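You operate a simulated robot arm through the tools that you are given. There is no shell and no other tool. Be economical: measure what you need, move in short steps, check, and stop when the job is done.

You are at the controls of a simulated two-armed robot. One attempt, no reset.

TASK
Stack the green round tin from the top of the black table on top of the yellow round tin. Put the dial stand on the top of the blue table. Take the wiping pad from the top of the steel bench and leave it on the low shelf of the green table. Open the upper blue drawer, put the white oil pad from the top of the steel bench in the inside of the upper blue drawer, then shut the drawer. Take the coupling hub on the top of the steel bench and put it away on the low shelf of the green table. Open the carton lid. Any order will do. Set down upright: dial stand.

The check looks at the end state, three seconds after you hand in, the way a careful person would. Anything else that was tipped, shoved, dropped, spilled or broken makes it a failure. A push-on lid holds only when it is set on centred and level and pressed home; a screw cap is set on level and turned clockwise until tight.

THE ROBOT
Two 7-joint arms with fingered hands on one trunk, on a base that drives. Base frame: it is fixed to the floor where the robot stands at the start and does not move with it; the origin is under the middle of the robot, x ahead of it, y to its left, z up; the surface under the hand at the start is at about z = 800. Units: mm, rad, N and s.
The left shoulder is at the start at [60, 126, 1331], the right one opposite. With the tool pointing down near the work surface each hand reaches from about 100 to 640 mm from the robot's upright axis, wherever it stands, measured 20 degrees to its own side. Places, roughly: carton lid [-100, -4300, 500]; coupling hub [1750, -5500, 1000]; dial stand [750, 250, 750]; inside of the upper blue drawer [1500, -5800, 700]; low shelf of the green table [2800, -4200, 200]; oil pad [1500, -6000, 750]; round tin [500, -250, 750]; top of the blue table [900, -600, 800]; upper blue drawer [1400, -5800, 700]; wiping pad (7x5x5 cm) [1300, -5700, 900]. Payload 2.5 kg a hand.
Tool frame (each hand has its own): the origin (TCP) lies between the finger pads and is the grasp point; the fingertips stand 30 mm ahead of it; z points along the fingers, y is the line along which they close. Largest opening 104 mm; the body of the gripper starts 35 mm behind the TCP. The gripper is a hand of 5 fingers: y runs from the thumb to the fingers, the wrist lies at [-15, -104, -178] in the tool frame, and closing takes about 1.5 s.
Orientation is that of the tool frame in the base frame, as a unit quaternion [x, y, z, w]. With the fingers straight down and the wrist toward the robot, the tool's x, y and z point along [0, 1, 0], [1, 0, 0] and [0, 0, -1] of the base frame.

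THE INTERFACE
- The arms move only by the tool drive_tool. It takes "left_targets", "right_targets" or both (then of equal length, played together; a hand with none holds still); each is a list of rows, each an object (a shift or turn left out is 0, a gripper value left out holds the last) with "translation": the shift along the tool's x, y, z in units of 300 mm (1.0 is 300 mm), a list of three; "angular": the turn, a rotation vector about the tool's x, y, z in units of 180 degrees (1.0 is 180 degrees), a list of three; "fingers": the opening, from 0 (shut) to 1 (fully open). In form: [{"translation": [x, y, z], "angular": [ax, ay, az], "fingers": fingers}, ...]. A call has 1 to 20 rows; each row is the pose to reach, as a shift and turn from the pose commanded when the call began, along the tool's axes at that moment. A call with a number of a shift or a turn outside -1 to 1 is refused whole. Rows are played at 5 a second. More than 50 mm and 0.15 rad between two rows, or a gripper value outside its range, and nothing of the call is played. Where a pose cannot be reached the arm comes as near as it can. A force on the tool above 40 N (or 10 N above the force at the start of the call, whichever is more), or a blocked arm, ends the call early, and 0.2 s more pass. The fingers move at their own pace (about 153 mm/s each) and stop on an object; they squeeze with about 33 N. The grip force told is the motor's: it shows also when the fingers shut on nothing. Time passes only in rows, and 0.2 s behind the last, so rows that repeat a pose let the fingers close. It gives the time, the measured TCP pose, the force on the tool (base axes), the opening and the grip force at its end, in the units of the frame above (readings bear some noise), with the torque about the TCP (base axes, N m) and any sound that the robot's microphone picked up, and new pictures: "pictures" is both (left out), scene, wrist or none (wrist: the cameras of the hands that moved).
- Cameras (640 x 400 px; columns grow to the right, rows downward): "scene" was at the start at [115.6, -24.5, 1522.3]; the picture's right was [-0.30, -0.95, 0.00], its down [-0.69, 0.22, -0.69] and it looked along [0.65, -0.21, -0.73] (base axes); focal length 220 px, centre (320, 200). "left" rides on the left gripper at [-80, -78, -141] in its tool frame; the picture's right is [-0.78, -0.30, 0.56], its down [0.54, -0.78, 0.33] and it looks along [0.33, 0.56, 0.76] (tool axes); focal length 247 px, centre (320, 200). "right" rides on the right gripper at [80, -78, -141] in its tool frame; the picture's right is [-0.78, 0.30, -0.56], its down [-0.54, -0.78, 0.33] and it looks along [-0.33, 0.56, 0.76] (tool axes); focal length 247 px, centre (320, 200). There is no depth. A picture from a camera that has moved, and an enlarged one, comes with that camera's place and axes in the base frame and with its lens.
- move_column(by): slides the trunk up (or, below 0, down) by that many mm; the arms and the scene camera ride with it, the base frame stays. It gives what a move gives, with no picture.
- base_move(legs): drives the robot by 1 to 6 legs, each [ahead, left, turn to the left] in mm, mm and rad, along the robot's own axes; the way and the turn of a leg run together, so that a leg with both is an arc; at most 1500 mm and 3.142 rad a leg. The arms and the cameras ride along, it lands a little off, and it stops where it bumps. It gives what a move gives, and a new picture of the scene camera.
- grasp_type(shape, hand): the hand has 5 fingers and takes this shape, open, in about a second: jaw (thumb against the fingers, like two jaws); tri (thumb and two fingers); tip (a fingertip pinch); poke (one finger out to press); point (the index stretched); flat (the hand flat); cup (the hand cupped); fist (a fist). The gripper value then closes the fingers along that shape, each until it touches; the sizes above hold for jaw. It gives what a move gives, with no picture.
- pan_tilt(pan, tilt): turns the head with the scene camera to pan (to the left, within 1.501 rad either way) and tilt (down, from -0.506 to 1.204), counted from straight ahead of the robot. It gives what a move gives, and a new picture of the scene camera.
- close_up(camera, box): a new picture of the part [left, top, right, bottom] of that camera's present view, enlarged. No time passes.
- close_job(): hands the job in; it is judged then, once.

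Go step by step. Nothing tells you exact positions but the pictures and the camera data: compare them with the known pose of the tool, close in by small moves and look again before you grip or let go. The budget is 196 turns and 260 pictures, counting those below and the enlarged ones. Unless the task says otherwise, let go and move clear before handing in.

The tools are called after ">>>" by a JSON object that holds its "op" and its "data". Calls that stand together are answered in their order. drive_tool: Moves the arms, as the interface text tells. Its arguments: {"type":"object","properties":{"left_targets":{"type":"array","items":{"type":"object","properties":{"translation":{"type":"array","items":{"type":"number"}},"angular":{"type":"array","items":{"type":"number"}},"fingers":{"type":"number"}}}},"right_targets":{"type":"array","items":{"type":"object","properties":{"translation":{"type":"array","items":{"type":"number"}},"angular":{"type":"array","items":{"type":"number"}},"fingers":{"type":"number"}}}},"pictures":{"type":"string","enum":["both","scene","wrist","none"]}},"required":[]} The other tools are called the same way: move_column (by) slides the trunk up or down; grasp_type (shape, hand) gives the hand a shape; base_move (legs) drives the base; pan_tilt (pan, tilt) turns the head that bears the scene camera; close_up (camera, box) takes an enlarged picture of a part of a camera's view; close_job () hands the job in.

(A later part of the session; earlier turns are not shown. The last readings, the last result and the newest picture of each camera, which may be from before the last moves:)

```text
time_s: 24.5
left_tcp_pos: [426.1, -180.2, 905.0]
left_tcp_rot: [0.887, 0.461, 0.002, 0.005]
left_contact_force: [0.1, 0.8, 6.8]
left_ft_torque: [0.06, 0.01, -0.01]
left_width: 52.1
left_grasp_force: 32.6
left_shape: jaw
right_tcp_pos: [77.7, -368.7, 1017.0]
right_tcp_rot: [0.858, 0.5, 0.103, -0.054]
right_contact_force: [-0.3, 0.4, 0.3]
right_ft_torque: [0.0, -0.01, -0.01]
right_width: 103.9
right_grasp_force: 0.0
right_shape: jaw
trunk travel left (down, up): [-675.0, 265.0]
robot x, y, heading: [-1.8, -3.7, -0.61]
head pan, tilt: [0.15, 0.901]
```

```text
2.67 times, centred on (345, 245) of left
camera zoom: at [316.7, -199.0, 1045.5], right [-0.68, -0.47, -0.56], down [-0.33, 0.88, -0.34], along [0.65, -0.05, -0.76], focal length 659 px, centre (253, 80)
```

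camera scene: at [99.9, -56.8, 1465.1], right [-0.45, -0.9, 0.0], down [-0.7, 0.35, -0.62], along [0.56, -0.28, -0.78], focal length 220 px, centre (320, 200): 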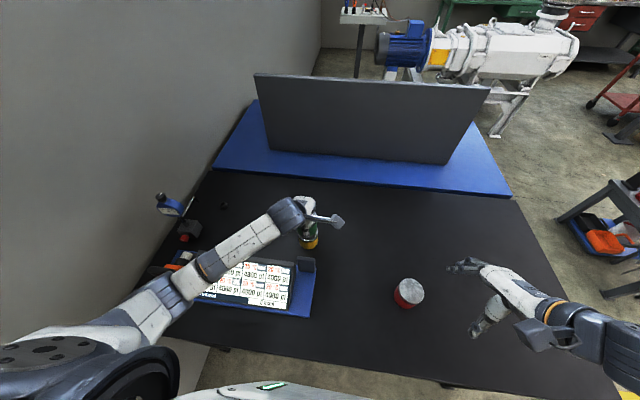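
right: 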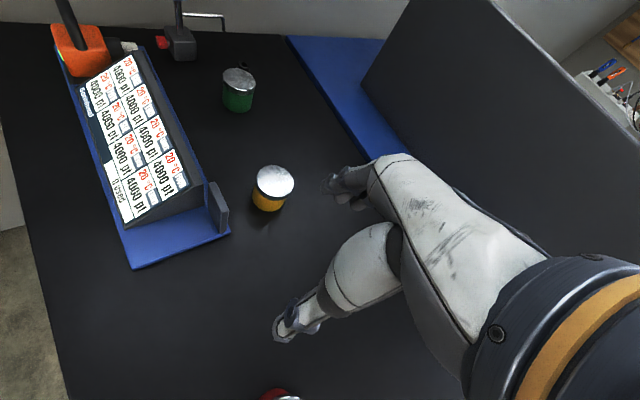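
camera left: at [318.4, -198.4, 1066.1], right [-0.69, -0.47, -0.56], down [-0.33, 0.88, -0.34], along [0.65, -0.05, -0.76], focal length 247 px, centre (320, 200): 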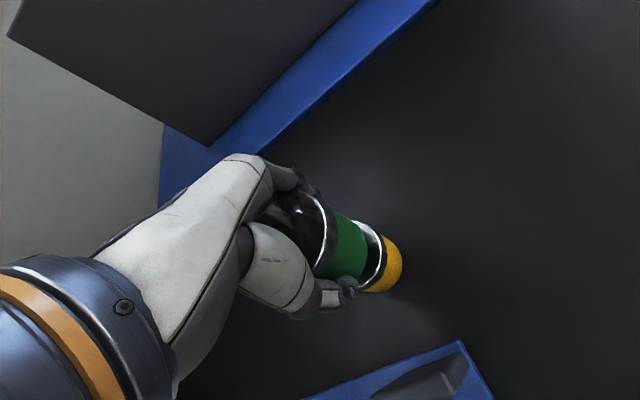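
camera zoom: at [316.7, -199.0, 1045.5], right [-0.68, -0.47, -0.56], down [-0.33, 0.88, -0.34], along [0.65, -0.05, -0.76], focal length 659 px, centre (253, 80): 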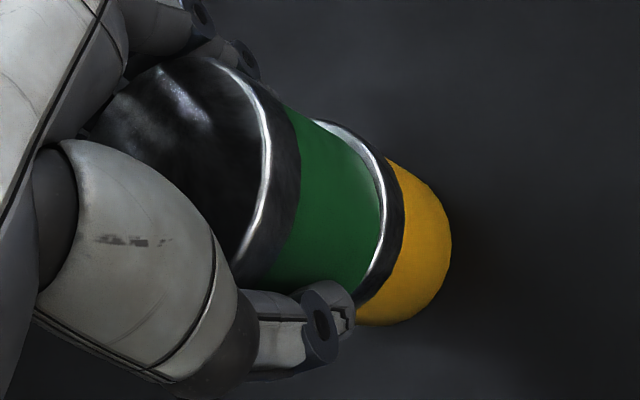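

Contact (7 N). I'll open the fingers in stages and lift straight up.

>>> {"op": "drive_tool", "data": {"left_targets": [{"translation": [0, 0, -0.002], "fingers": 0.55}, {"translation": [0, 0, -0.002], "fingers": 0.7}, {"translation": [0, 0, -0.002], "fingers": 0.85}, {"translation": [0, 0, -0.002], "fingers": 1}, {"translation": [0, 0, -0.002], "fingers": 1}, {"translation": [0, 0, -0.002], "fingers": 1}], "pictures": "wrist"}}

```text
time_s: 25.9
left_tcp_pos: [426.6, -180.5, 903.2]
left_tcp_rot: [0.888, 0.461, 0.0, 0.003]
left_contact_force: [0.2, 0.7, 0.2]
left_ft_torque: [0.0, -0.01, 0.01]
left_width: 103.6
left_grasp_force: 0.1
left_shape: jaw
right_tcp_pos: [78.5, -369.3, 1016.9]
right_tcp_rot: [0.859, 0.499, 0.102, -0.055]
right_contact_force: [0.1, -0.6, -0.4]
right_ft_torque: [-0.01, 0.02, -0.01]
right_width: 103.9
right_grasp_force: 0.0
right_shape: jaw
trunk travel left (down, up): [-675.0, 265.0]
robot x, y, heading: [0.4, -2.3, -0.614]
head pan, tilt: [0.15, 0.901]
camera left: at [317.3, -198.9, 1044.9], right [-0.69, -0.47, -0.56], down [-0.33, 0.88, -0.34], along [0.65, -0.05, -0.76], focal length 247 px, centre (320, 200)
```

left: 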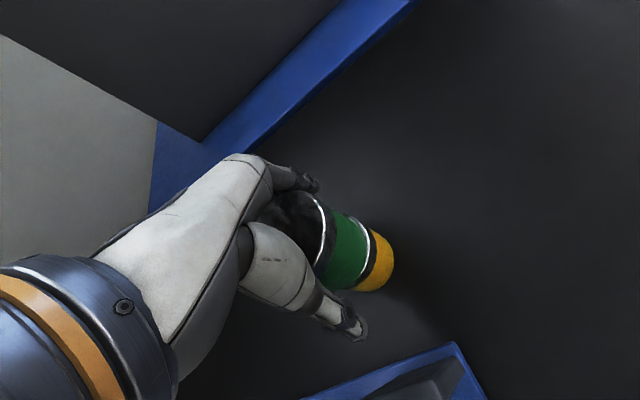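

Clear of the tin; lift straight up and view the stack.

>>> {"op": "drive_tool", "data": {"left_targets": [{"translation": [0, 0, -0.08]}, {"translation": [0, 0, -0.2]}, {"translation": [0, 0, -0.34]}, {"translation": [0, 0, -0.48]}, {"translation": [0, -0.1, -0.58]}, {"translation": [0, -0.2, -0.66]}], "pictures": "wrist"}}

>>> {"op": "close_up", "data": {"camera": "scene", "box": [120, 150, 370, 320]}}

```text
time_s: 27.3
left_tcp_pos: [375.5, -142.5, 1101.1]
left_tcp_rot: [0.887, 0.461, 0.001, 0.001]
left_contact_force: [0.9, 0.7, -0.2]
left_ft_torque: [-0.02, 0.0, -0.01]
left_width: 104.0
left_grasp_force: 0.1
left_shape: jaw
right_tcp_pos: [77.5, -368.7, 1015.6]
right_tcp_rot: [0.858, 0.5, 0.102, -0.054]
right_contact_force: [1.4, 0.5, -0.1]
right_ft_torque: [0.02, 0.02, 0.01]
right_width: 103.7
right_grasp_force: 0.1
right_shape: jaw
trunk travel left (down, up): [-675.0, 265.0]
robot x, y, heading: [-3.1, 1.0, -0.61]
head pan, tilt: [0.15, 0.901]
camera left: at [266.2, -161.8, 1242.2], right [-0.69, -0.47, -0.56], down [-0.33, 0.88, -0.34], along [0.65, -0.05, -0.76], focal length 247 px, centre (320, 200)
```

left: 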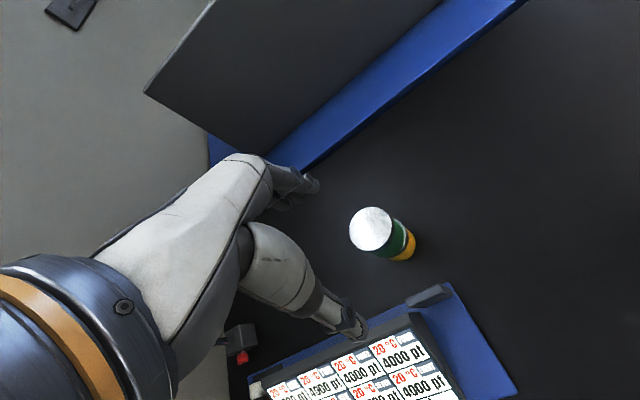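

```text
2.35 times, centred on (245, 235) of scene
camera zoom: at [99.9, -56.3, 1465.0], right [-0.45, -0.9, 0.0], down [-0.7, 0.35, -0.62], along [0.56, -0.28, -0.78], focal length 518 px, centre (496, 118)
```

zoom: 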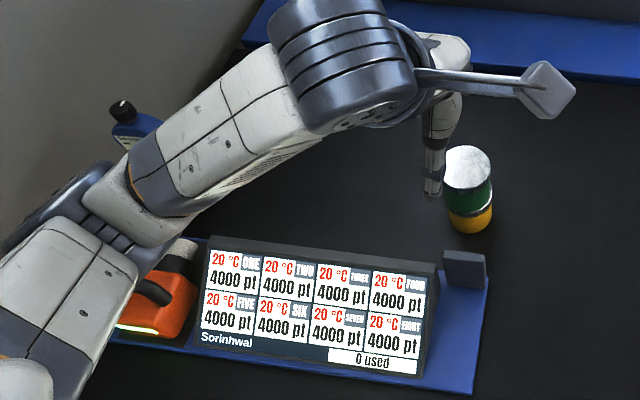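

The stack stands well. Next is the dial stand: I'll swing the left hand to the right so the head camera can see the stand.

>>> {"op": "drive_tool", "data": {"left_targets": [{"translation": [-0.05, -0.1, -0.15]}, {"translation": [-0.15, -0.15, -0.25]}, {"translation": [-0.25, -0.2, -0.35]}, {"translation": [-0.35, -0.2, -0.42]}], "pictures": "none"}}

>>> {"op": "pan_tilt", "data": {"pan": 0.75, "tilt": 0.75}}

```text
refused: row 1 steps farther than a row can; nothing moved
```

```text
time_s: 28.3
left_tcp_pos: [376.3, -143.7, 1102.1]
left_tcp_rot: [0.887, 0.461, 0.001, 0.003]
left_contact_force: [-0.2, 0.3, -0.2]
left_ft_torque: [0.0, 0.02, 0.0]
left_width: 104.0
left_grasp_force: 0.0
left_shape: jaw
right_tcp_pos: [77.2, -367.7, 1015.6]
right_tcp_rot: [0.858, 0.5, 0.102, -0.056]
right_contact_force: [0.1, 0.2, 0.5]
right_ft_torque: [-0.01, -0.04, -0.04]
right_width: 103.8
right_grasp_force: 0.1
right_shape: jaw
trunk travel left (down, up): [-675.0, 265.0]
robot x, y, heading: [0.7, 2.5, -0.608]
head pan, tilt: [0.75, 0.75]
camera scene: at [114.2, -11.8, 1477.0], right [0.14, -0.99, 0.0], down [-0.68, -0.09, -0.73], along [0.72, 0.1, -0.68], focal length 220 px, centre (320, 200)
```

scene: 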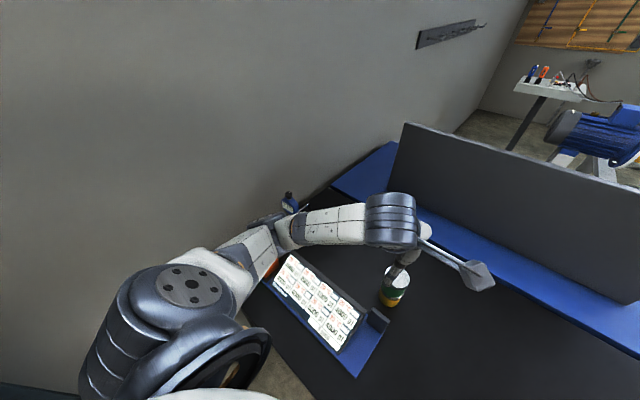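

The left elbow is close to the dial stand, so I'll raise the trunk first and then pull the hand right/back.

>>> {"op": "move_column", "data": {"by": 200}}

>>> {"op": "drive_tool", "data": {"left_targets": [{"translation": [-0.05, -0.05, -0.1]}, {"translation": [-0.15, -0.1, -0.2]}, {"translation": [-0.25, -0.15, -0.3]}, {"translation": [-0.35, -0.2, -0.35]}, {"translation": [-0.48, -0.25, -0.35]}], "pictures": "scene"}}

>>> {"op": "close_up", "data": {"camera": "scene", "box": [220, 130, 460, 290]}}

```text
time_s: 30.5
left_tcp_pos: [376.7, -142.7, 1301.6]
left_tcp_rot: [0.887, 0.461, 0.0, 0.002]
left_contact_force: [-0.2, -0.6, -1.0]
left_ft_torque: [0.0, -0.01, 0.0]
left_width: 103.8
left_grasp_force: 0.0
left_shape: jaw
right_tcp_pos: [78.0, -368.4, 1215.7]
right_tcp_rot: [0.858, 0.5, 0.102, -0.055]
right_contact_force: [0.2, -0.8, 0.6]
right_ft_torque: [-0.02, 0.03, 0.0]
right_width: 103.9
right_grasp_force: 0.0
right_shape: jaw
trunk travel left (down, up): [-875.0, 65.0]
robot x, y, heading: [1.1, -1.9, -0.609]
head pan, tilt: [0.75, 0.75]
```

```text
time_s: 31.7
left_tcp_pos: [232.9, -219.2, 1405.2]
left_tcp_rot: [0.887, 0.461, 0.0, 0.002]
left_contact_force: [-0.1, 0.6, -0.3]
left_ft_torque: [-0.02, -0.01, 0.01]
left_width: 103.7
left_grasp_force: 0.1
left_shape: jaw
right_tcp_pos: [75.9, -369.7, 1215.7]
right_tcp_rot: [0.858, 0.5, 0.102, -0.056]
right_contact_force: [-0.1, 0.1, 0.1]
right_ft_torque: [0.04, -0.03, -0.02]
right_width: 103.7
right_grasp_force: 0.1
right_shape: jaw
trunk travel left (down, up): [-875.0, 65.0]
robot x, y, heading: [-1.1, 3.6, -0.613]
head pan, tilt: [0.75, 0.75]
camera scene: at [113.0, -13.2, 1677.1], right [0.14, -0.99, 0.0], down [-0.67, -0.09, -0.73], along [0.72, 0.1, -0.68], focal length 220 px, centre (320, 200)
```

scene: 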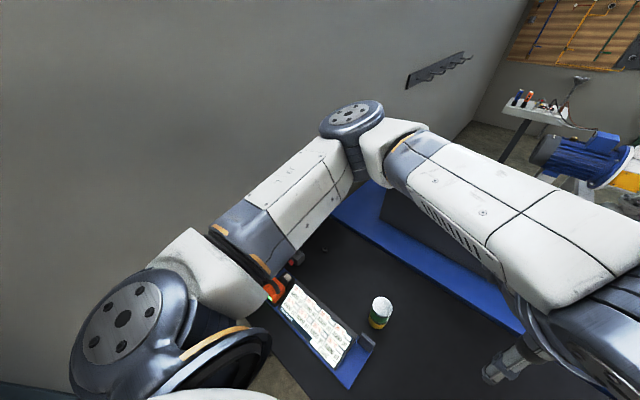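

```text
2.50 times, centred on (340, 210) of scene
camera zoom: at [113.0, -13.2, 1677.1], right [0.14, -0.99, 0.0], down [-0.67, -0.09, -0.73], along [0.72, 0.1, -0.68], focal length 550 px, centre (270, 175)
```

zoom: 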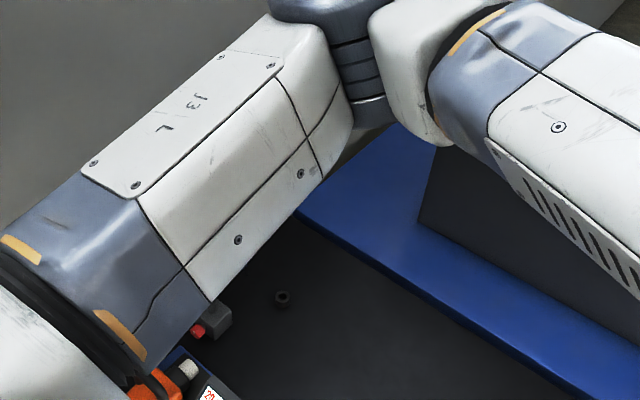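

The upper arm blocks the view. I'll put the left hand back low in front (the arrangement where the stand was visible) and zoom on it.

>>> {"op": "drive_tool", "data": {"left_targets": [{"translation": [0.06, 0.057, 0.114]}, {"translation": [0.12, 0.115, 0.229]}, {"translation": [0.18, 0.172, 0.343]}, {"translation": [0.24, 0.23, 0.458]}, {"translation": [0.3, 0.287, 0.572]}, {"translation": [0.36, 0.344, 0.687]}, {"translation": [0.42, 0.4, 0.8]}, {"translation": [0.48, 0.46, 0.916]}], "pictures": "none"}}

>>> {"op": "pan_tilt", "data": {"pan": 0.7, "tilt": 0.8}}

>>> {"op": "close_up", "data": {"camera": "scene", "box": [230, 130, 390, 240]}}

```text
time_s: 33.5
left_tcp_pos: [427.9, -182.4, 1133.0]
left_tcp_rot: [0.888, 0.46, 0.001, 0.003]
left_contact_force: [0.8, 1.3, 0.9]
left_ft_torque: [0.01, 0.02, 0.02]
left_width: 103.6
left_grasp_force: 0.0
left_shape: jaw
right_tcp_pos: [78.3, -367.8, 1214.8]
right_tcp_rot: [0.858, 0.5, 0.103, -0.055]
right_contact_force: [0.1, -0.8, -0.9]
right_ft_torque: [-0.01, -0.02, 0.02]
right_width: 103.7
right_grasp_force: 0.0
right_shape: jaw
trunk travel left (down, up): [-875.0, 65.0]
robot x, y, heading: [1.9, -0.0, -0.609]
head pan, tilt: [0.75, 0.75]
```

```text
time_s: 34.1
left_tcp_pos: [427.3, -182.8, 1133.7]
left_tcp_rot: [0.887, 0.461, 0.0, 0.003]
left_contact_force: [-0.2, -0.4, -0.2]
left_ft_torque: [-0.02, 0.03, -0.03]
left_width: 104.0
left_grasp_force: 0.0
left_shape: jaw
right_tcp_pos: [77.7, -368.5, 1215.4]
right_tcp_rot: [0.858, 0.501, 0.102, -0.055]
right_contact_force: [0.5, 0.3, 0.5]
right_ft_torque: [-0.02, 0.0, 0.02]
right_width: 103.8
right_grasp_force: 0.0
right_shape: jaw
trunk travel left (down, up): [-875.0, 65.0]
robot x, y, heading: [3.1, 1.0, -0.613]
head pan, tilt: [0.7, 0.799]
camera scene: at [112.5, -16.0, 1673.0], right [0.09, -1.0, 0.0], down [-0.71, -0.06, -0.7], along [0.69, 0.06, -0.72], focal length 220 px, centre (320, 200)
```

scene: 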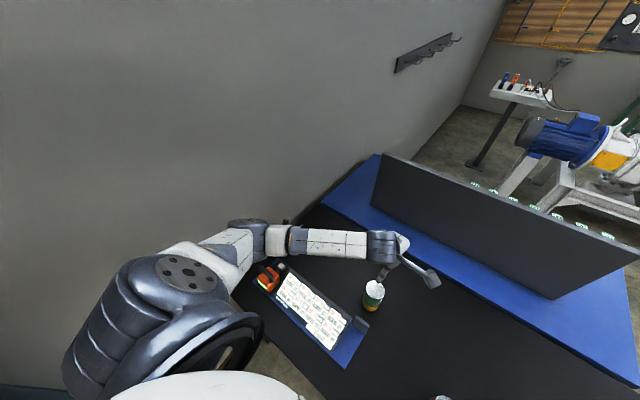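

```text
3.64 times, centred on (310, 185) of scene
camera zoom: at [112.5, -16.0, 1673.0], right [0.09, -1.0, 0.0], down [-0.71, -0.06, -0.7], along [0.69, 0.06, -0.72], focal length 800 px, centre (356, 254)
```

zoom: 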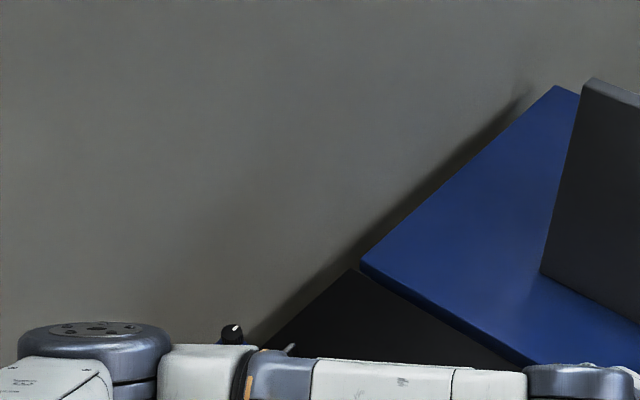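

I have enough geometry from the first views: the stand sits near [627,154], about 200 mm tall, with its gauge head on top. I'll bring the left hand high over that spot in small steps and look.

>>> {"op": "drive_tool", "data": {"left_targets": [{"translation": [0.05, 0.0, -0.08]}, {"translation": [0.15, 0.0, -0.2]}, {"translation": [0.29, -0.01, -0.22]}, {"translation": [0.44, -0.02, -0.22]}, {"translation": [0.58, -0.03, -0.22]}, {"translation": [0.72, -0.05, -0.22]}, {"translation": [0.86, -0.08, -0.22]}, {"translation": [0.98, -0.1, -0.22]}]}}

```text
time_s: 35.9
left_tcp_pos: [574.6, 77.5, 1200.0]
left_tcp_rot: [0.887, 0.461, 0.001, 0.003]
left_contact_force: [-0.2, 0.5, 0.1]
left_ft_torque: [0.0, 0.0, 0.0]
left_width: 103.8
left_grasp_force: 0.1
left_shape: jaw
right_tcp_pos: [77.0, -369.0, 1216.2]
right_tcp_rot: [0.858, 0.5, 0.103, -0.055]
right_contact_force: [-0.3, 0.6, 0.4]
right_ft_torque: [0.04, 0.0, 0.02]
right_width: 103.9
right_grasp_force: 0.0
right_shape: jaw
trunk travel left (down, up): [-875.0, 65.0]
robot x, y, heading: [0.6, 1.7, -0.609]
head pan, tilt: [0.7, 0.799]
camera scene: at [112.7, -15.9, 1673.0], right [0.09, -1.0, 0.0], down [-0.71, -0.06, -0.7], along [0.69, 0.06, -0.72], focal length 220 px, centre (320, 200)
camera left: at [465.1, 58.6, 1340.0], right [-0.69, -0.47, -0.56], down [-0.33, 0.88, -0.34], along [0.65, -0.05, -0.76], focal length 247 px, centre (320, 200)
```

scene: 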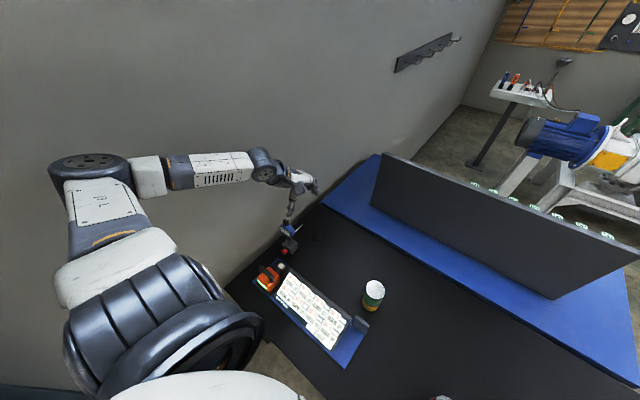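
left: 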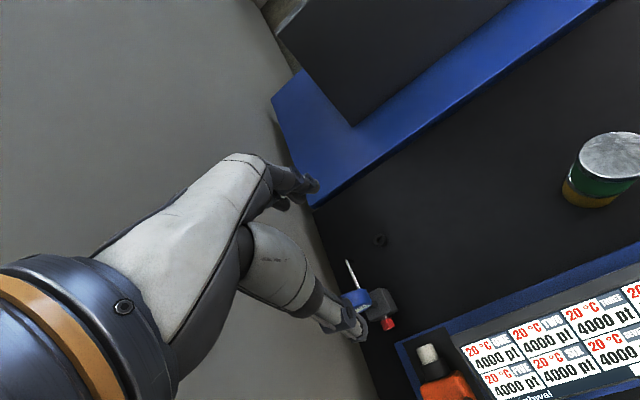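

The stand is visible in both cameras now; zoom in.

>>> {"op": "close_up", "data": {"camera": "left", "box": [310, 210, 450, 350]}}

>>> {"op": "close_up", "data": {"camera": "scene", "box": [240, 160, 340, 270]}}

```text
2.86 times, centred on (380, 280) of left
camera zoom: at [465.1, 58.6, 1340.0], right [-0.69, -0.47, -0.56], down [-0.33, 0.88, -0.34], along [0.65, -0.05, -0.76], focal length 706 px, centre (149, -29)
```

zoom: 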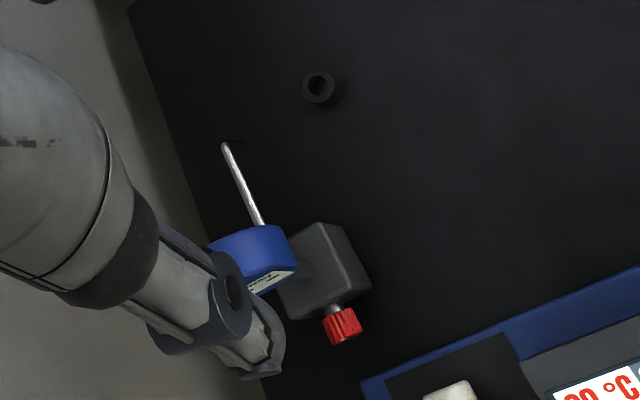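

```text
3.64 times, centred on (290, 215) of scene
camera zoom: at [112.7, -15.9, 1673.0], right [0.09, -1.0, 0.0], down [-0.71, -0.06, -0.7], along [0.69, 0.06, -0.72], focal length 800 px, centre (429, 146)
```

zoom: 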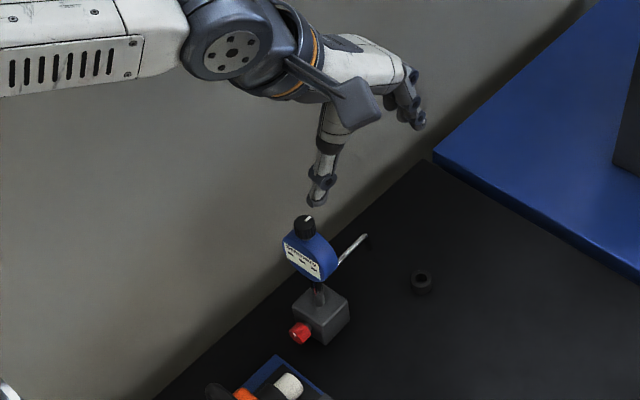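

Stand confirmed at ≈[630,160], head at z 920–985, knob top ≈1008. I'll move the hand directly above it.

>>> {"op": "drive_tool", "data": {"left_targets": [{"translation": [0.11, 0.0, 0]}, {"translation": [0.22, 0.0, 0]}, {"translation": [0.331, -0.006, 0]}, {"translation": [0.331, -0.006, 0]}], "pictures": "none"}}

>>> {"op": "close_up", "data": {"camera": "scene", "box": [220, 140, 360, 270]}}

>>> {"op": "close_up", "data": {"camera": "left", "box": [210, 130, 450, 350]}}

```text
time_s: 36.9
left_tcp_pos: [628.6, 160.8, 1196.6]
left_tcp_rot: [0.887, 0.461, 0.0, 0.003]
left_contact_force: [-0.8, -0.5, -0.3]
left_ft_torque: [0.02, 0.01, 0.01]
left_width: 103.6
left_grasp_force: 0.1
left_shape: jaw
right_tcp_pos: [78.0, -368.6, 1215.3]
right_tcp_rot: [0.858, 0.5, 0.102, -0.055]
right_contact_force: [0.1, -0.3, -0.5]
right_ft_torque: [0.03, -0.02, -0.05]
right_width: 103.9
right_grasp_force: 0.1
right_shape: jaw
trunk travel left (down, up): [-875.0, 65.0]
robot x, y, heading: [-2.3, -0.1, -0.616]
head pan, tilt: [0.7, 0.799]
```

```text
3.08 times, centred on (290, 205) of scene
camera zoom: at [112.3, -16.3, 1673.0], right [0.09, -1.0, 0.0], down [-0.71, -0.06, -0.7], along [0.69, 0.06, -0.72], focal length 677 px, centre (412, 185)
```

zoom: 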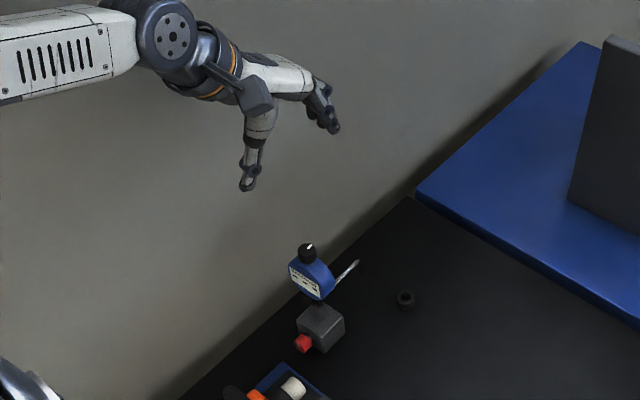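

```text
1.82 times, centred on (330, 240) of left
camera zoom: at [520.1, 141.5, 1337.5], right [-0.69, -0.47, -0.56], down [-0.33, 0.88, -0.34], along [0.65, -0.05, -0.76], focal length 449 px, centre (302, 127)
```

zoom: 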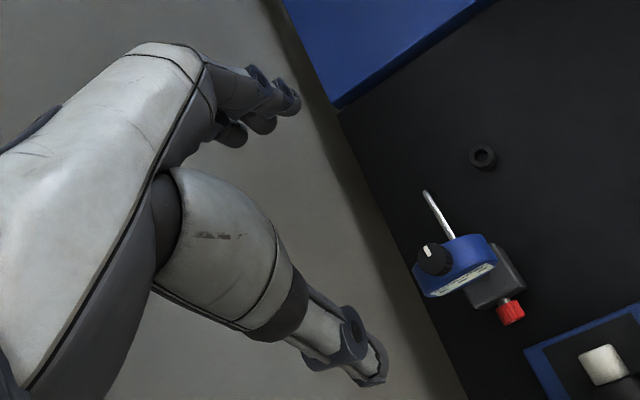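

The hand is directly above the head. I'll lower the trunk 130 mm, shift 4 mm forward, then check.

>>> {"op": "move_column", "data": {"by": -130}}

>>> {"op": "drive_tool", "data": {"left_targets": [{"translation": [0, 0.013, 0.06]}, {"translation": [0, 0.013, 0.12]}]}}

>>> {"op": "close_up", "data": {"camera": "left", "box": [250, 150, 450, 310]}}

>>> {"op": "close_up", "data": {"camera": "scene", "box": [220, 100, 360, 210]}}

```text
time_s: 38.5
left_tcp_pos: [630.5, 161.3, 1067.4]
left_tcp_rot: [0.887, 0.461, 0.0, 0.003]
left_contact_force: [0.2, -0.8, 0.3]
left_ft_torque: [-0.01, 0.0, 0.06]
left_width: 103.8
left_grasp_force: 0.1
left_shape: jaw
right_tcp_pos: [78.1, -368.3, 1085.6]
right_tcp_rot: [0.858, 0.5, 0.102, -0.056]
right_contact_force: [-0.4, 0.2, -0.1]
right_ft_torque: [-0.05, 0.02, -0.02]
right_width: 103.7
right_grasp_force: 0.0
right_shape: jaw
trunk travel left (down, up): [-745.0, 195.0]
robot x, y, heading: [0.7, -0.0, -0.608]
head pan, tilt: [0.7, 0.799]
```

```text
time_s: 39.1
left_tcp_pos: [633.5, 158.9, 1031.0]
left_tcp_rot: [0.888, 0.46, 0.0, 0.003]
left_contact_force: [0.9, -1.0, -0.4]
left_ft_torque: [0.02, -0.02, 0.03]
left_width: 103.9
left_grasp_force: 0.0
left_shape: jaw
right_tcp_pos: [78.1, -368.8, 1085.8]
right_tcp_rot: [0.859, 0.499, 0.102, -0.056]
right_contact_force: [0.0, 0.9, -0.3]
right_ft_torque: [0.0, 0.0, 0.01]
right_width: 103.6
right_grasp_force: 0.0
right_shape: jaw
trunk travel left (down, up): [-745.0, 195.0]
robot x, y, heading: [1.8, 0.6, -0.609]
head pan, tilt: [0.7, 0.799]
camera scene: at [112.6, -16.0, 1543.0], right [0.09, -1.0, 0.0], down [-0.71, -0.06, -0.7], along [0.69, 0.06, -0.72], focal length 220 px, centre (320, 200)
camera left: at [524.1, 139.6, 1171.7], right [-0.69, -0.47, -0.56], down [-0.33, 0.88, -0.34], along [0.65, -0.05, -0.76], focal length 247 px, centre (320, 200)
```

scene: 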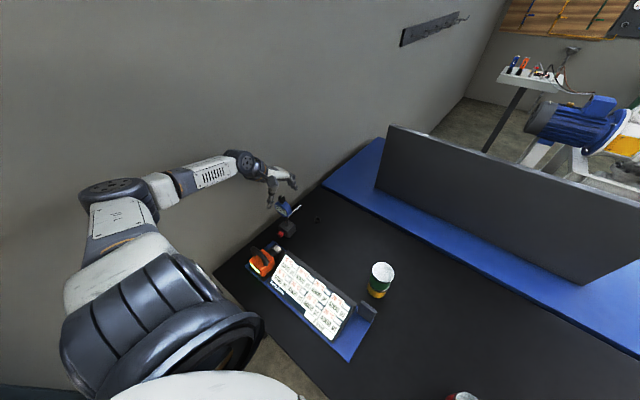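
left: 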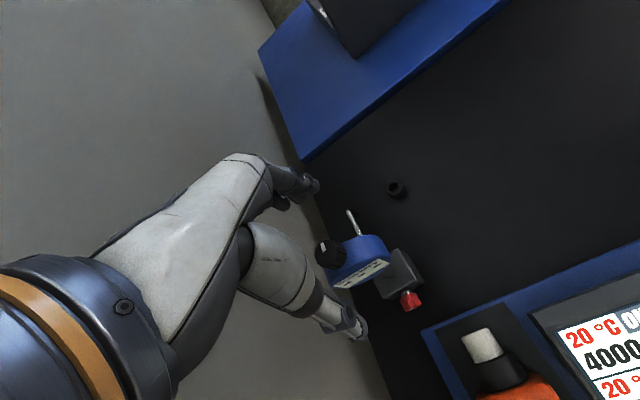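

```text
2.50 times, centred on (350, 230) of left
camera zoom: at [524.1, 139.6, 1171.7], right [-0.69, -0.47, -0.56], down [-0.33, 0.88, -0.34], along [0.65, -0.05, -0.76], focal length 617 px, centre (245, 125)
```

zoom: 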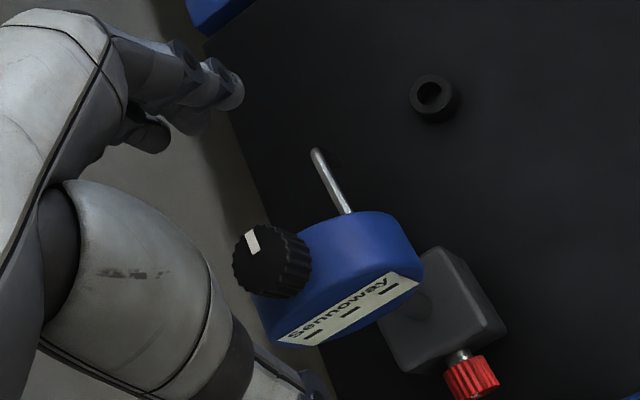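

```text
3.64 times, centred on (290, 155) of scene
camera zoom: at [112.6, -16.0, 1543.0], right [0.09, -1.0, 0.0], down [-0.71, -0.06, -0.7], along [0.69, 0.06, -0.72], focal length 800 px, centre (429, 364)
```

zoom: 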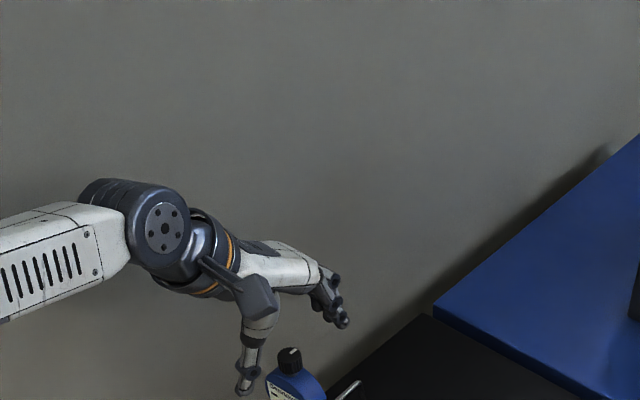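

Knob and head lie ~4 mm behind the grasp centre; correct and descend to z≈990.

>>> {"op": "drive_tool", "data": {"left_targets": [{"translation": [-0.008, -0.014, 0.05]}, {"translation": [-0.008, -0.014, 0.1]}, {"translation": [-0.008, -0.014, 0.13]}], "pictures": "none"}}

>>> {"op": "close_up", "data": {"camera": "left", "box": [230, 150, 430, 310]}}

>>> {"op": "close_up", "data": {"camera": "scene", "box": [220, 130, 360, 240]}}

```text
time_s: 39.9
left_tcp_pos: [628.9, 160.3, 993.0]
left_tcp_rot: [0.887, 0.461, 0.001, 0.002]
left_contact_force: [-0.7, 0.5, 0.3]
left_ft_torque: [-0.04, 0.0, 0.0]
left_width: 103.5
left_grasp_force: 0.1
left_shape: jaw
right_tcp_pos: [77.5, -370.1, 1085.7]
right_tcp_rot: [0.858, 0.5, 0.102, -0.056]
right_contact_force: [-0.1, -0.8, -0.4]
right_ft_torque: [0.0, 0.0, 0.01]
right_width: 103.5
right_grasp_force: 0.1
right_shape: jaw
trunk travel left (down, up): [-745.0, 195.0]
robot x, y, heading: [0.3, -0.1, -0.611]
head pan, tilt: [0.7, 0.799]
```

```text
2.50 times, centred on (330, 230) of left
camera zoom: at [519.3, 139.7, 1133.1], right [-0.69, -0.47, -0.56], down [-0.33, 0.88, -0.34], along [0.65, -0.05, -0.76], focal length 617 px, centre (295, 125)
```

zoom: 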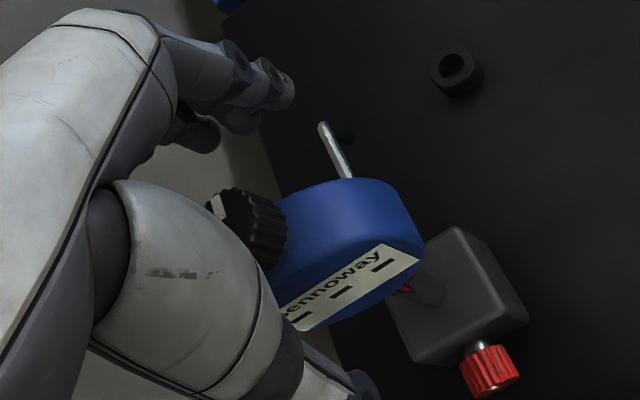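

```text
3.64 times, centred on (290, 185) of scene
camera zoom: at [112.5, -16.0, 1543.0], right [0.09, -1.0, 0.0], down [-0.71, -0.06, -0.7], along [0.69, 0.06, -0.72], focal length 800 px, centre (429, 254)
```

zoom: 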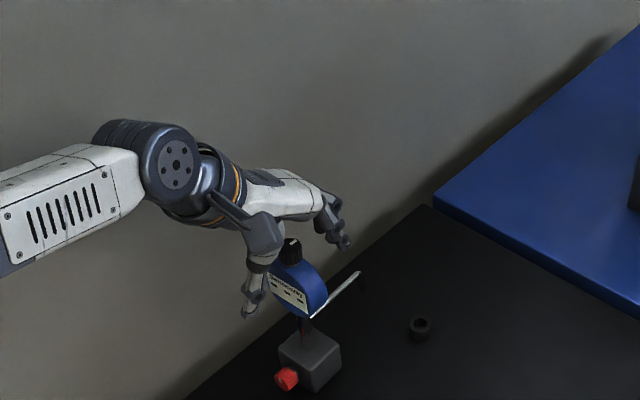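

The head is between thumb and fingers. Descend 5 mm more and close gently.

>>> {"op": "drive_tool", "data": {"left_targets": [{"translation": [0, 0, 0.015], "fingers": 0.8}, {"translation": [0, 0, 0.015], "fingers": 0.5}, {"translation": [0, 0, 0.015], "fingers": 0.3}, {"translation": [0, 0, 0.015], "fingers": 0.15}, {"translation": [0, 0, 0.015], "fingers": 0.05}, {"translation": [0, 0, 0.015], "fingers": 0.0}, {"translation": [0, 0, 0.015], "fingers": 0.0}, {"translation": [0, 0, 0.015], "fingers": 0.0}], "pictures": "none"}}

>>> {"op": "close_up", "data": {"camera": "left", "box": [230, 150, 430, 310]}}

>>> {"op": "close_up", "data": {"camera": "scene", "box": [220, 130, 360, 240]}}

```text
time_s: 41.7
left_tcp_pos: [628.7, 158.1, 988.5]
left_tcp_rot: [0.887, 0.461, 0.0, 0.002]
left_contact_force: [0.9, 0.0, -0.1]
left_ft_torque: [-0.01, -0.09, -0.03]
left_width: 18.3
left_grasp_force: 32.9
left_shape: jaw
right_tcp_pos: [77.6, -368.3, 1086.1]
right_tcp_rot: [0.859, 0.499, 0.101, -0.055]
right_contact_force: [-0.4, 0.5, -0.3]
right_ft_torque: [0.02, 0.01, 0.03]
right_width: 103.6
right_grasp_force: 0.0
right_shape: jaw
trunk travel left (down, up): [-745.0, 195.0]
robot x, y, heading: [0.0, -2.3, -0.609]
head pan, tilt: [0.7, 0.799]
```

```text
2.50 times, centred on (330, 230) of left
camera zoom: at [518.7, 139.2, 1128.7], right [-0.69, -0.47, -0.56], down [-0.33, 0.88, -0.34], along [0.65, -0.05, -0.76], focal length 617 px, centre (295, 125)
```

zoom: 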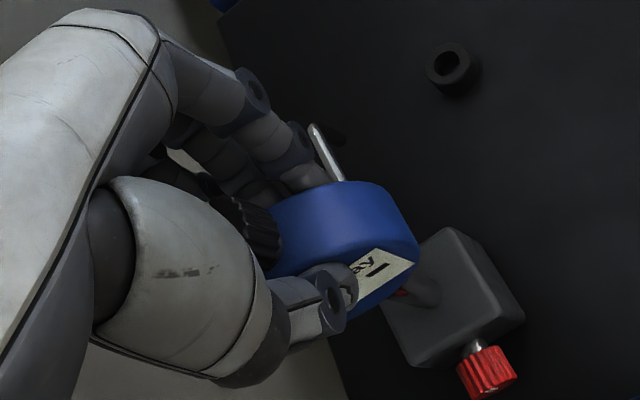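

```text
3.64 times, centred on (290, 185) of scene
camera zoom: at [112.8, -15.9, 1543.0], right [0.09, -1.0, 0.0], down [-0.71, -0.06, -0.7], along [0.69, 0.06, -0.72], focal length 800 px, centre (429, 254)
```

zoom: 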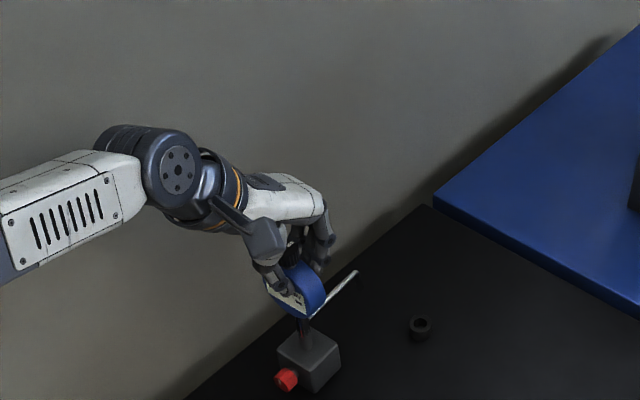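

Gripped. I'll lift 20 mm first, then more, and check the stand hangs straight.

>>> {"op": "drive_tool", "data": {"left_targets": [{"translation": [0, 0, -0.03]}, {"translation": [0, 0, -0.08]}, {"translation": [-0.03, 0, -0.2]}, {"translation": [-0.1, -0.02, -0.34]}, {"translation": [-0.22, -0.04, -0.42]}]}}

>>> {"op": "close_up", "data": {"camera": "scene", "box": [220, 100, 380, 230]}}

```text
time_s: 42.9
left_tcp_pos: [577.6, 110.3, 1111.0]
left_tcp_rot: [0.887, 0.462, 0.0, 0.0]
left_contact_force: [-0.7, -0.3, -7.1]
left_ft_torque: [-0.14, 0.01, 0.01]
left_width: 17.8
left_grasp_force: 32.7
left_shape: jaw
right_tcp_pos: [78.0, -369.0, 1086.8]
right_tcp_rot: [0.858, 0.5, 0.103, -0.056]
right_contact_force: [-0.9, -0.2, -0.2]
right_ft_torque: [0.01, 0.0, -0.03]
right_width: 103.7
right_grasp_force: 0.0
right_shape: jaw
trunk travel left (down, up): [-745.0, 195.0]
robot x, y, heading: [-3.1, -1.1, -0.614]
head pan, tilt: [0.7, 0.799]
camera scene: at [112.8, -16.6, 1543.0], right [0.09, -1.0, 0.0], down [-0.71, -0.06, -0.7], along [0.69, 0.06, -0.72], focal length 220 px, centre (320, 200)
camera left: at [468.9, 91.1, 1252.7], right [-0.69, -0.47, -0.56], down [-0.33, 0.88, -0.34], along [0.65, -0.05, -0.76], focal length 247 px, centre (320, 200)
```

scene: 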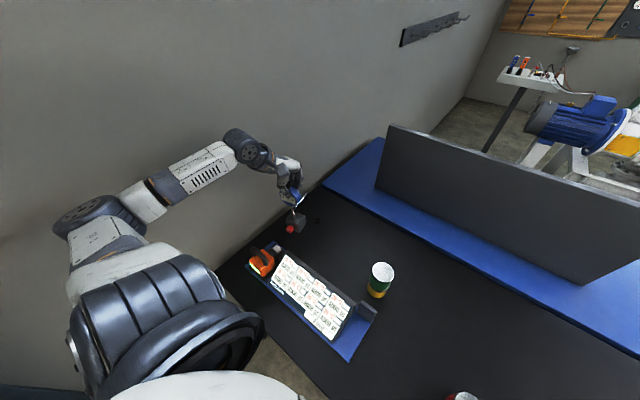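
left: 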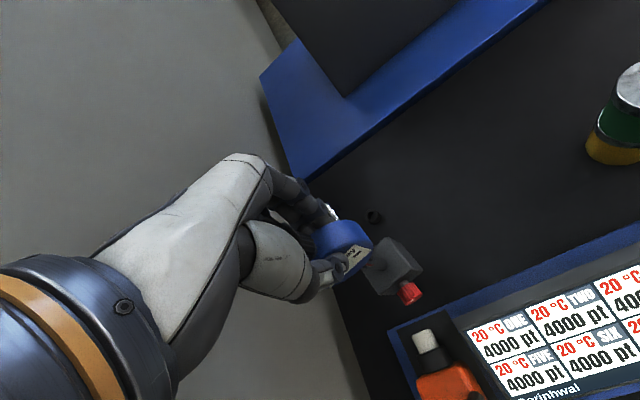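

```text
3.08 times, centred on (300, 165) of scene
camera zoom: at [112.8, -16.6, 1543.0], right [0.09, -1.0, 0.0], down [-0.71, -0.06, -0.7], along [0.69, 0.06, -0.72], focal length 677 px, centre (382, 308)
```

zoom: 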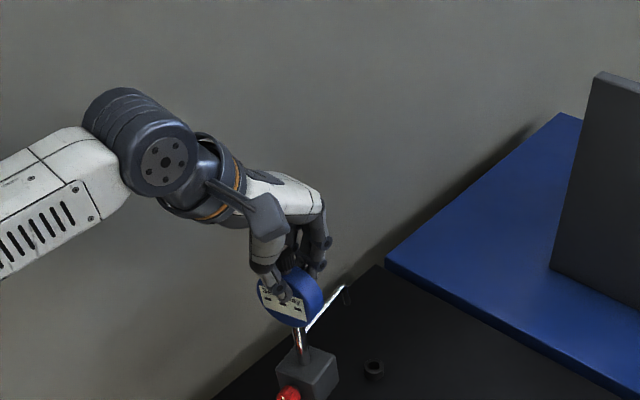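

It hangs level (7 N). Raise the trunk, then bring the hand in front of the robot, clear above the stack.

>>> {"op": "move_column", "data": {"by": 110}}

>>> {"op": "drive_tool", "data": {"left_targets": [{"translation": [-0.13, -0.04, 0]}, {"translation": [-0.26, -0.08, 0]}, {"translation": [-0.39, -0.12, 0]}, {"translation": [-0.52, -0.16, 0]}, {"translation": [-0.65, -0.2, 0]}, {"translation": [-0.78, -0.22, 0]}, {"translation": [-0.9, -0.24, 0]}], "pictures": "none"}}

>>> {"op": "pan_tilt", "data": {"pan": -0.9, "tilt": 0.5}}

```text
time_s: 44.3
left_tcp_pos: [578.9, 111.6, 1222.1]
left_tcp_rot: [0.887, 0.461, 0.0, 0.002]
left_contact_force: [-0.9, 0.8, -7.6]
left_ft_torque: [-0.03, 0.02, 0.02]
left_width: 17.8
left_grasp_force: 33.1
left_shape: jaw
right_tcp_pos: [78.3, -367.5, 1195.5]
right_tcp_rot: [0.858, 0.5, 0.1, -0.055]
right_contact_force: [0.4, -0.3, 0.1]
right_ft_torque: [-0.02, 0.0, -0.01]
right_width: 103.7
right_grasp_force: 0.0
right_shape: jaw
trunk travel left (down, up): [-855.0, 85.0]
robot x, y, heading: [-0.2, 0.0, -0.613]
head pan, tilt: [0.7, 0.799]
```

```text
time_s: 45.9
left_tcp_pos: [378.0, -82.4, 1215.3]
left_tcp_rot: [0.887, 0.463, 0.0, 0.002]
left_contact_force: [0.1, -1.0, -7.9]
left_ft_torque: [-0.1, -0.01, 0.02]
left_width: 17.9
left_grasp_force: 32.5
left_shape: jaw
left hand out of reach, approached as far as the arm can: row 6, 7
right_tcp_pos: [77.4, -369.9, 1196.0]
right_tcp_rot: [0.858, 0.5, 0.101, -0.054]
right_contact_force: [0.7, 0.3, 0.0]
right_ft_torque: [0.0, -0.02, 0.04]
right_width: 103.8
right_grasp_force: 0.3
right_shape: jaw
trunk travel left (down, up): [-855.0, 85.0]
robot x, y, heading: [-0.1, -0.9, -0.609]
head pan, tilt: [0.7, 0.799]
```

```text
time_s: 47.6
left_tcp_pos: [379.6, -78.4, 1214.7]
left_tcp_rot: [0.887, 0.461, 0.0, 0.002]
left_contact_force: [-0.5, 0.3, -7.3]
left_ft_torque: [-0.01, 0.04, 0.03]
left_width: 17.7
left_grasp_force: 33.1
left_shape: jaw
right_tcp_pos: [79.7, -369.2, 1195.3]
right_tcp_rot: [0.858, 0.5, 0.101, -0.055]
right_contact_force: [0.5, 1.0, -0.1]
right_ft_torque: [-0.01, -0.02, -0.01]
right_width: 103.6
right_grasp_force: 0.2
right_shape: jaw
trunk travel left (down, up): [-855.0, 85.0]
robot x, y, heading: [-0.9, 0.5, -0.609]
head pan, tilt: [-0.901, 0.499]
camera scene: at [38.3, -114.0, 1678.9], right [-1.0, -0.06, 0.0], down [-0.03, 0.48, -0.88], along [0.05, -0.88, -0.48], focal length 220 px, centre (320, 200)
```

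scene: 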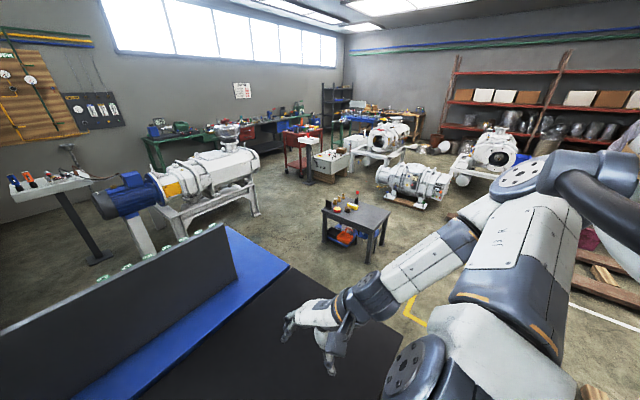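

I can see the free aisle: the blue table's right end has open space beside the panel (F≈900, L≈−560 in table axes). I'll back up, drive right, and look.

>>> {"op": "base_move", "data": {"legs": [[-250, 0, 0], [0, -1000, 0]]}}

```text
time_s: 54.1
left_tcp_pos: [-388.2, -751.7, 1214.8]
left_tcp_rot: [0.883, 0.47, 0.0, 0.003]
left_contact_force: [0.4, 0.1, -7.7]
left_ft_torque: [-0.02, 0.05, 0.03]
left_width: 17.4
left_grasp_force: 33.5
left_shape: jaw
right_tcp_pos: [-683.2, -1045.5, 1194.8]
right_tcp_rot: [0.853, 0.509, 0.101, -0.055]
right_contact_force: [-0.8, 0.8, -0.6]
right_ft_torque: [0.0, 0.04, 0.01]
right_width: 103.7
right_grasp_force: 0.1
right_shape: jaw
trunk travel left (down, up): [-855.0, 85.0]
robot x, y, heading: [-771.3, -677.1, -0.592]
head pan, tilt: [-0.901, 0.499]
camera scene: at [-728.8, -791.8, 1678.9], right [-1.0, -0.08, 0.0], down [-0.04, 0.48, -0.88], along [0.07, -0.88, -0.48], focal length 220 px, centre (320, 200)
```

scene: 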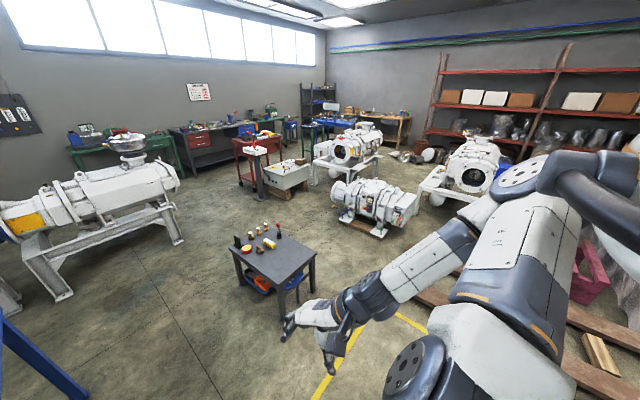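

Path is clear (small table stays ~500 mm to the right). Drive forward and turn left.

>>> {"op": "base_move", "data": {"legs": [[870, -15, 0], [0, 0, 0.75]]}}

>>> {"op": "pan_tilt", "data": {"pan": 0.3, "tilt": 0.8}}

```text
time_s: 60.8
left_tcp_pos: [276.3, -968.5, 1214.4]
left_tcp_rot: [0.645, 0.764, 0.001, 0.001]
left_contact_force: [-0.4, -0.2, -8.0]
left_ft_torque: [-0.01, 0.02, 0.0]
left_width: 17.6
left_grasp_force: 32.6
left_shape: jaw
right_tcp_pos: [265.4, -1386.1, 1194.9]
right_tcp_rot: [0.603, 0.789, 0.073, -0.089]
right_contact_force: [0.7, -0.4, -0.1]
right_ft_torque: [0.03, -0.02, 0.0]
right_width: 103.7
right_grasp_force: 0.0
right_shape: jaw
trunk travel left (down, up): [-855.0, 85.0]
robot x, y, heading: [-48.3, -1178.2, 0.167]
head pan, tilt: [-0.901, 0.499]
camera scene: at [58.7, -1232.8, 1678.9], right [-0.67, -0.74, 0.0], down [-0.36, 0.32, -0.88], along [0.65, -0.59, -0.48], focal length 220 px, centre (320, 200)
```

scene: 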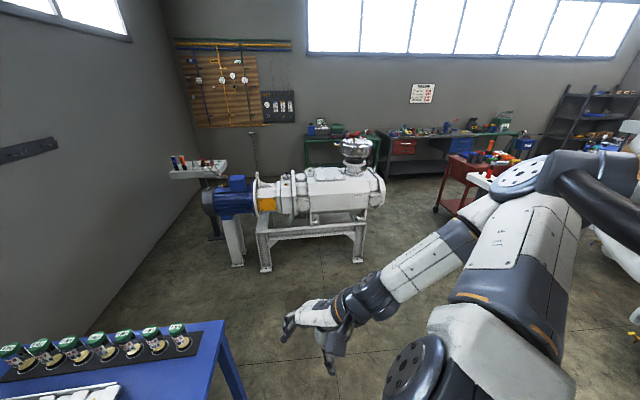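

```text
time_s: 62.2
left_tcp_pos: [276.9, -969.4, 1213.9]
left_tcp_rot: [0.645, 0.764, 0.001, 0.001]
left_contact_force: [-0.8, 0.2, -7.8]
left_ft_torque: [-0.04, -0.06, 0.01]
left_width: 17.9
left_grasp_force: 32.7
left_shape: jaw
right_tcp_pos: [266.2, -1385.3, 1195.9]
right_tcp_rot: [0.603, 0.789, 0.073, -0.089]
right_contact_force: [-0.1, 0.8, 0.2]
right_ft_torque: [0.02, 0.01, -0.03]
right_width: 103.8
right_grasp_force: 0.1
right_shape: jaw
trunk travel left (down, up): [-855.0, 85.0]
robot x, y, heading: [-51.2, -1177.7, 0.169]
head pan, tilt: [0.3, 0.799]
camera scene: at [63.0, -1135.6, 1652.9], right [0.45, -0.89, 0.0], down [-0.64, -0.32, -0.7], along [0.62, 0.31, -0.72], focal length 220 px, centre (320, 200)
```

scene: 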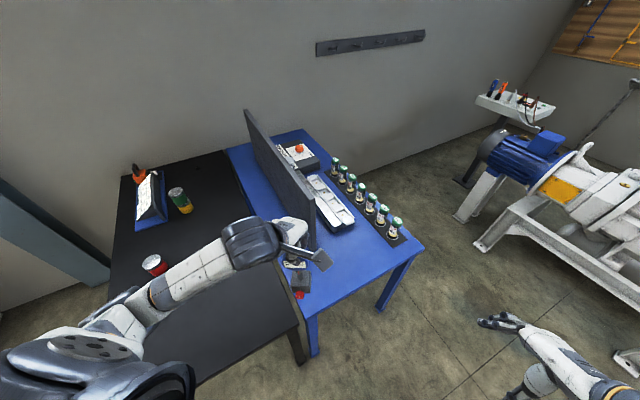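

The hand is already hanging above the right end of the blue table. Zoom to find the free blue area.

>>> {"op": "close_up", "data": {"camera": "scene", "box": [220, 160, 440, 330]}}

>>> {"op": "close_up", "data": {"camera": "left", "box": [0, 0, 640, 400]}}

```text
2.35 times, centred on (330, 245) of scene
camera zoom: at [63.0, -1135.6, 1652.9], right [0.45, -0.89, 0.0], down [-0.64, -0.32, -0.7], along [0.62, 0.31, -0.72], focal length 518 px, centre (296, 94)
```

zoom: 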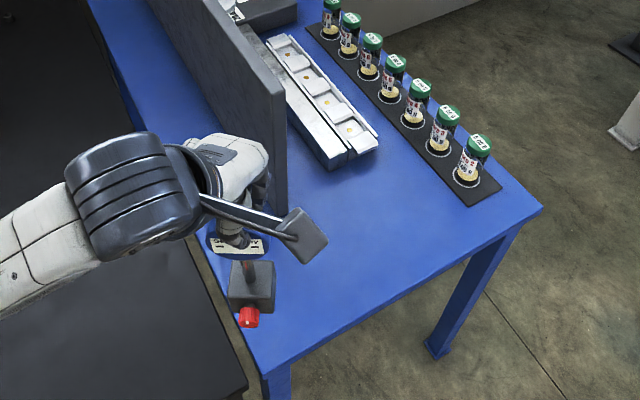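

```text
1.00 times, centred on (320, 200) of left (not enlarged: the box is as wide or as high as the picture)
camera zoom: at [213.7, -1059.3, 1355.5], right [-0.16, -0.82, -0.56], down [-0.85, 0.4, -0.34], along [0.49, 0.42, -0.76], focal length 247 px, centre (320, 200)
```

zoom: 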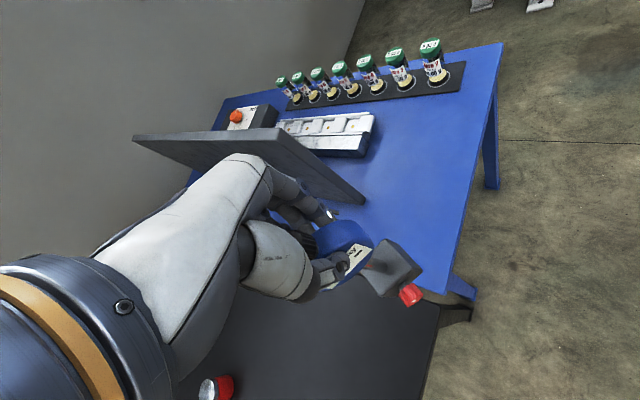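

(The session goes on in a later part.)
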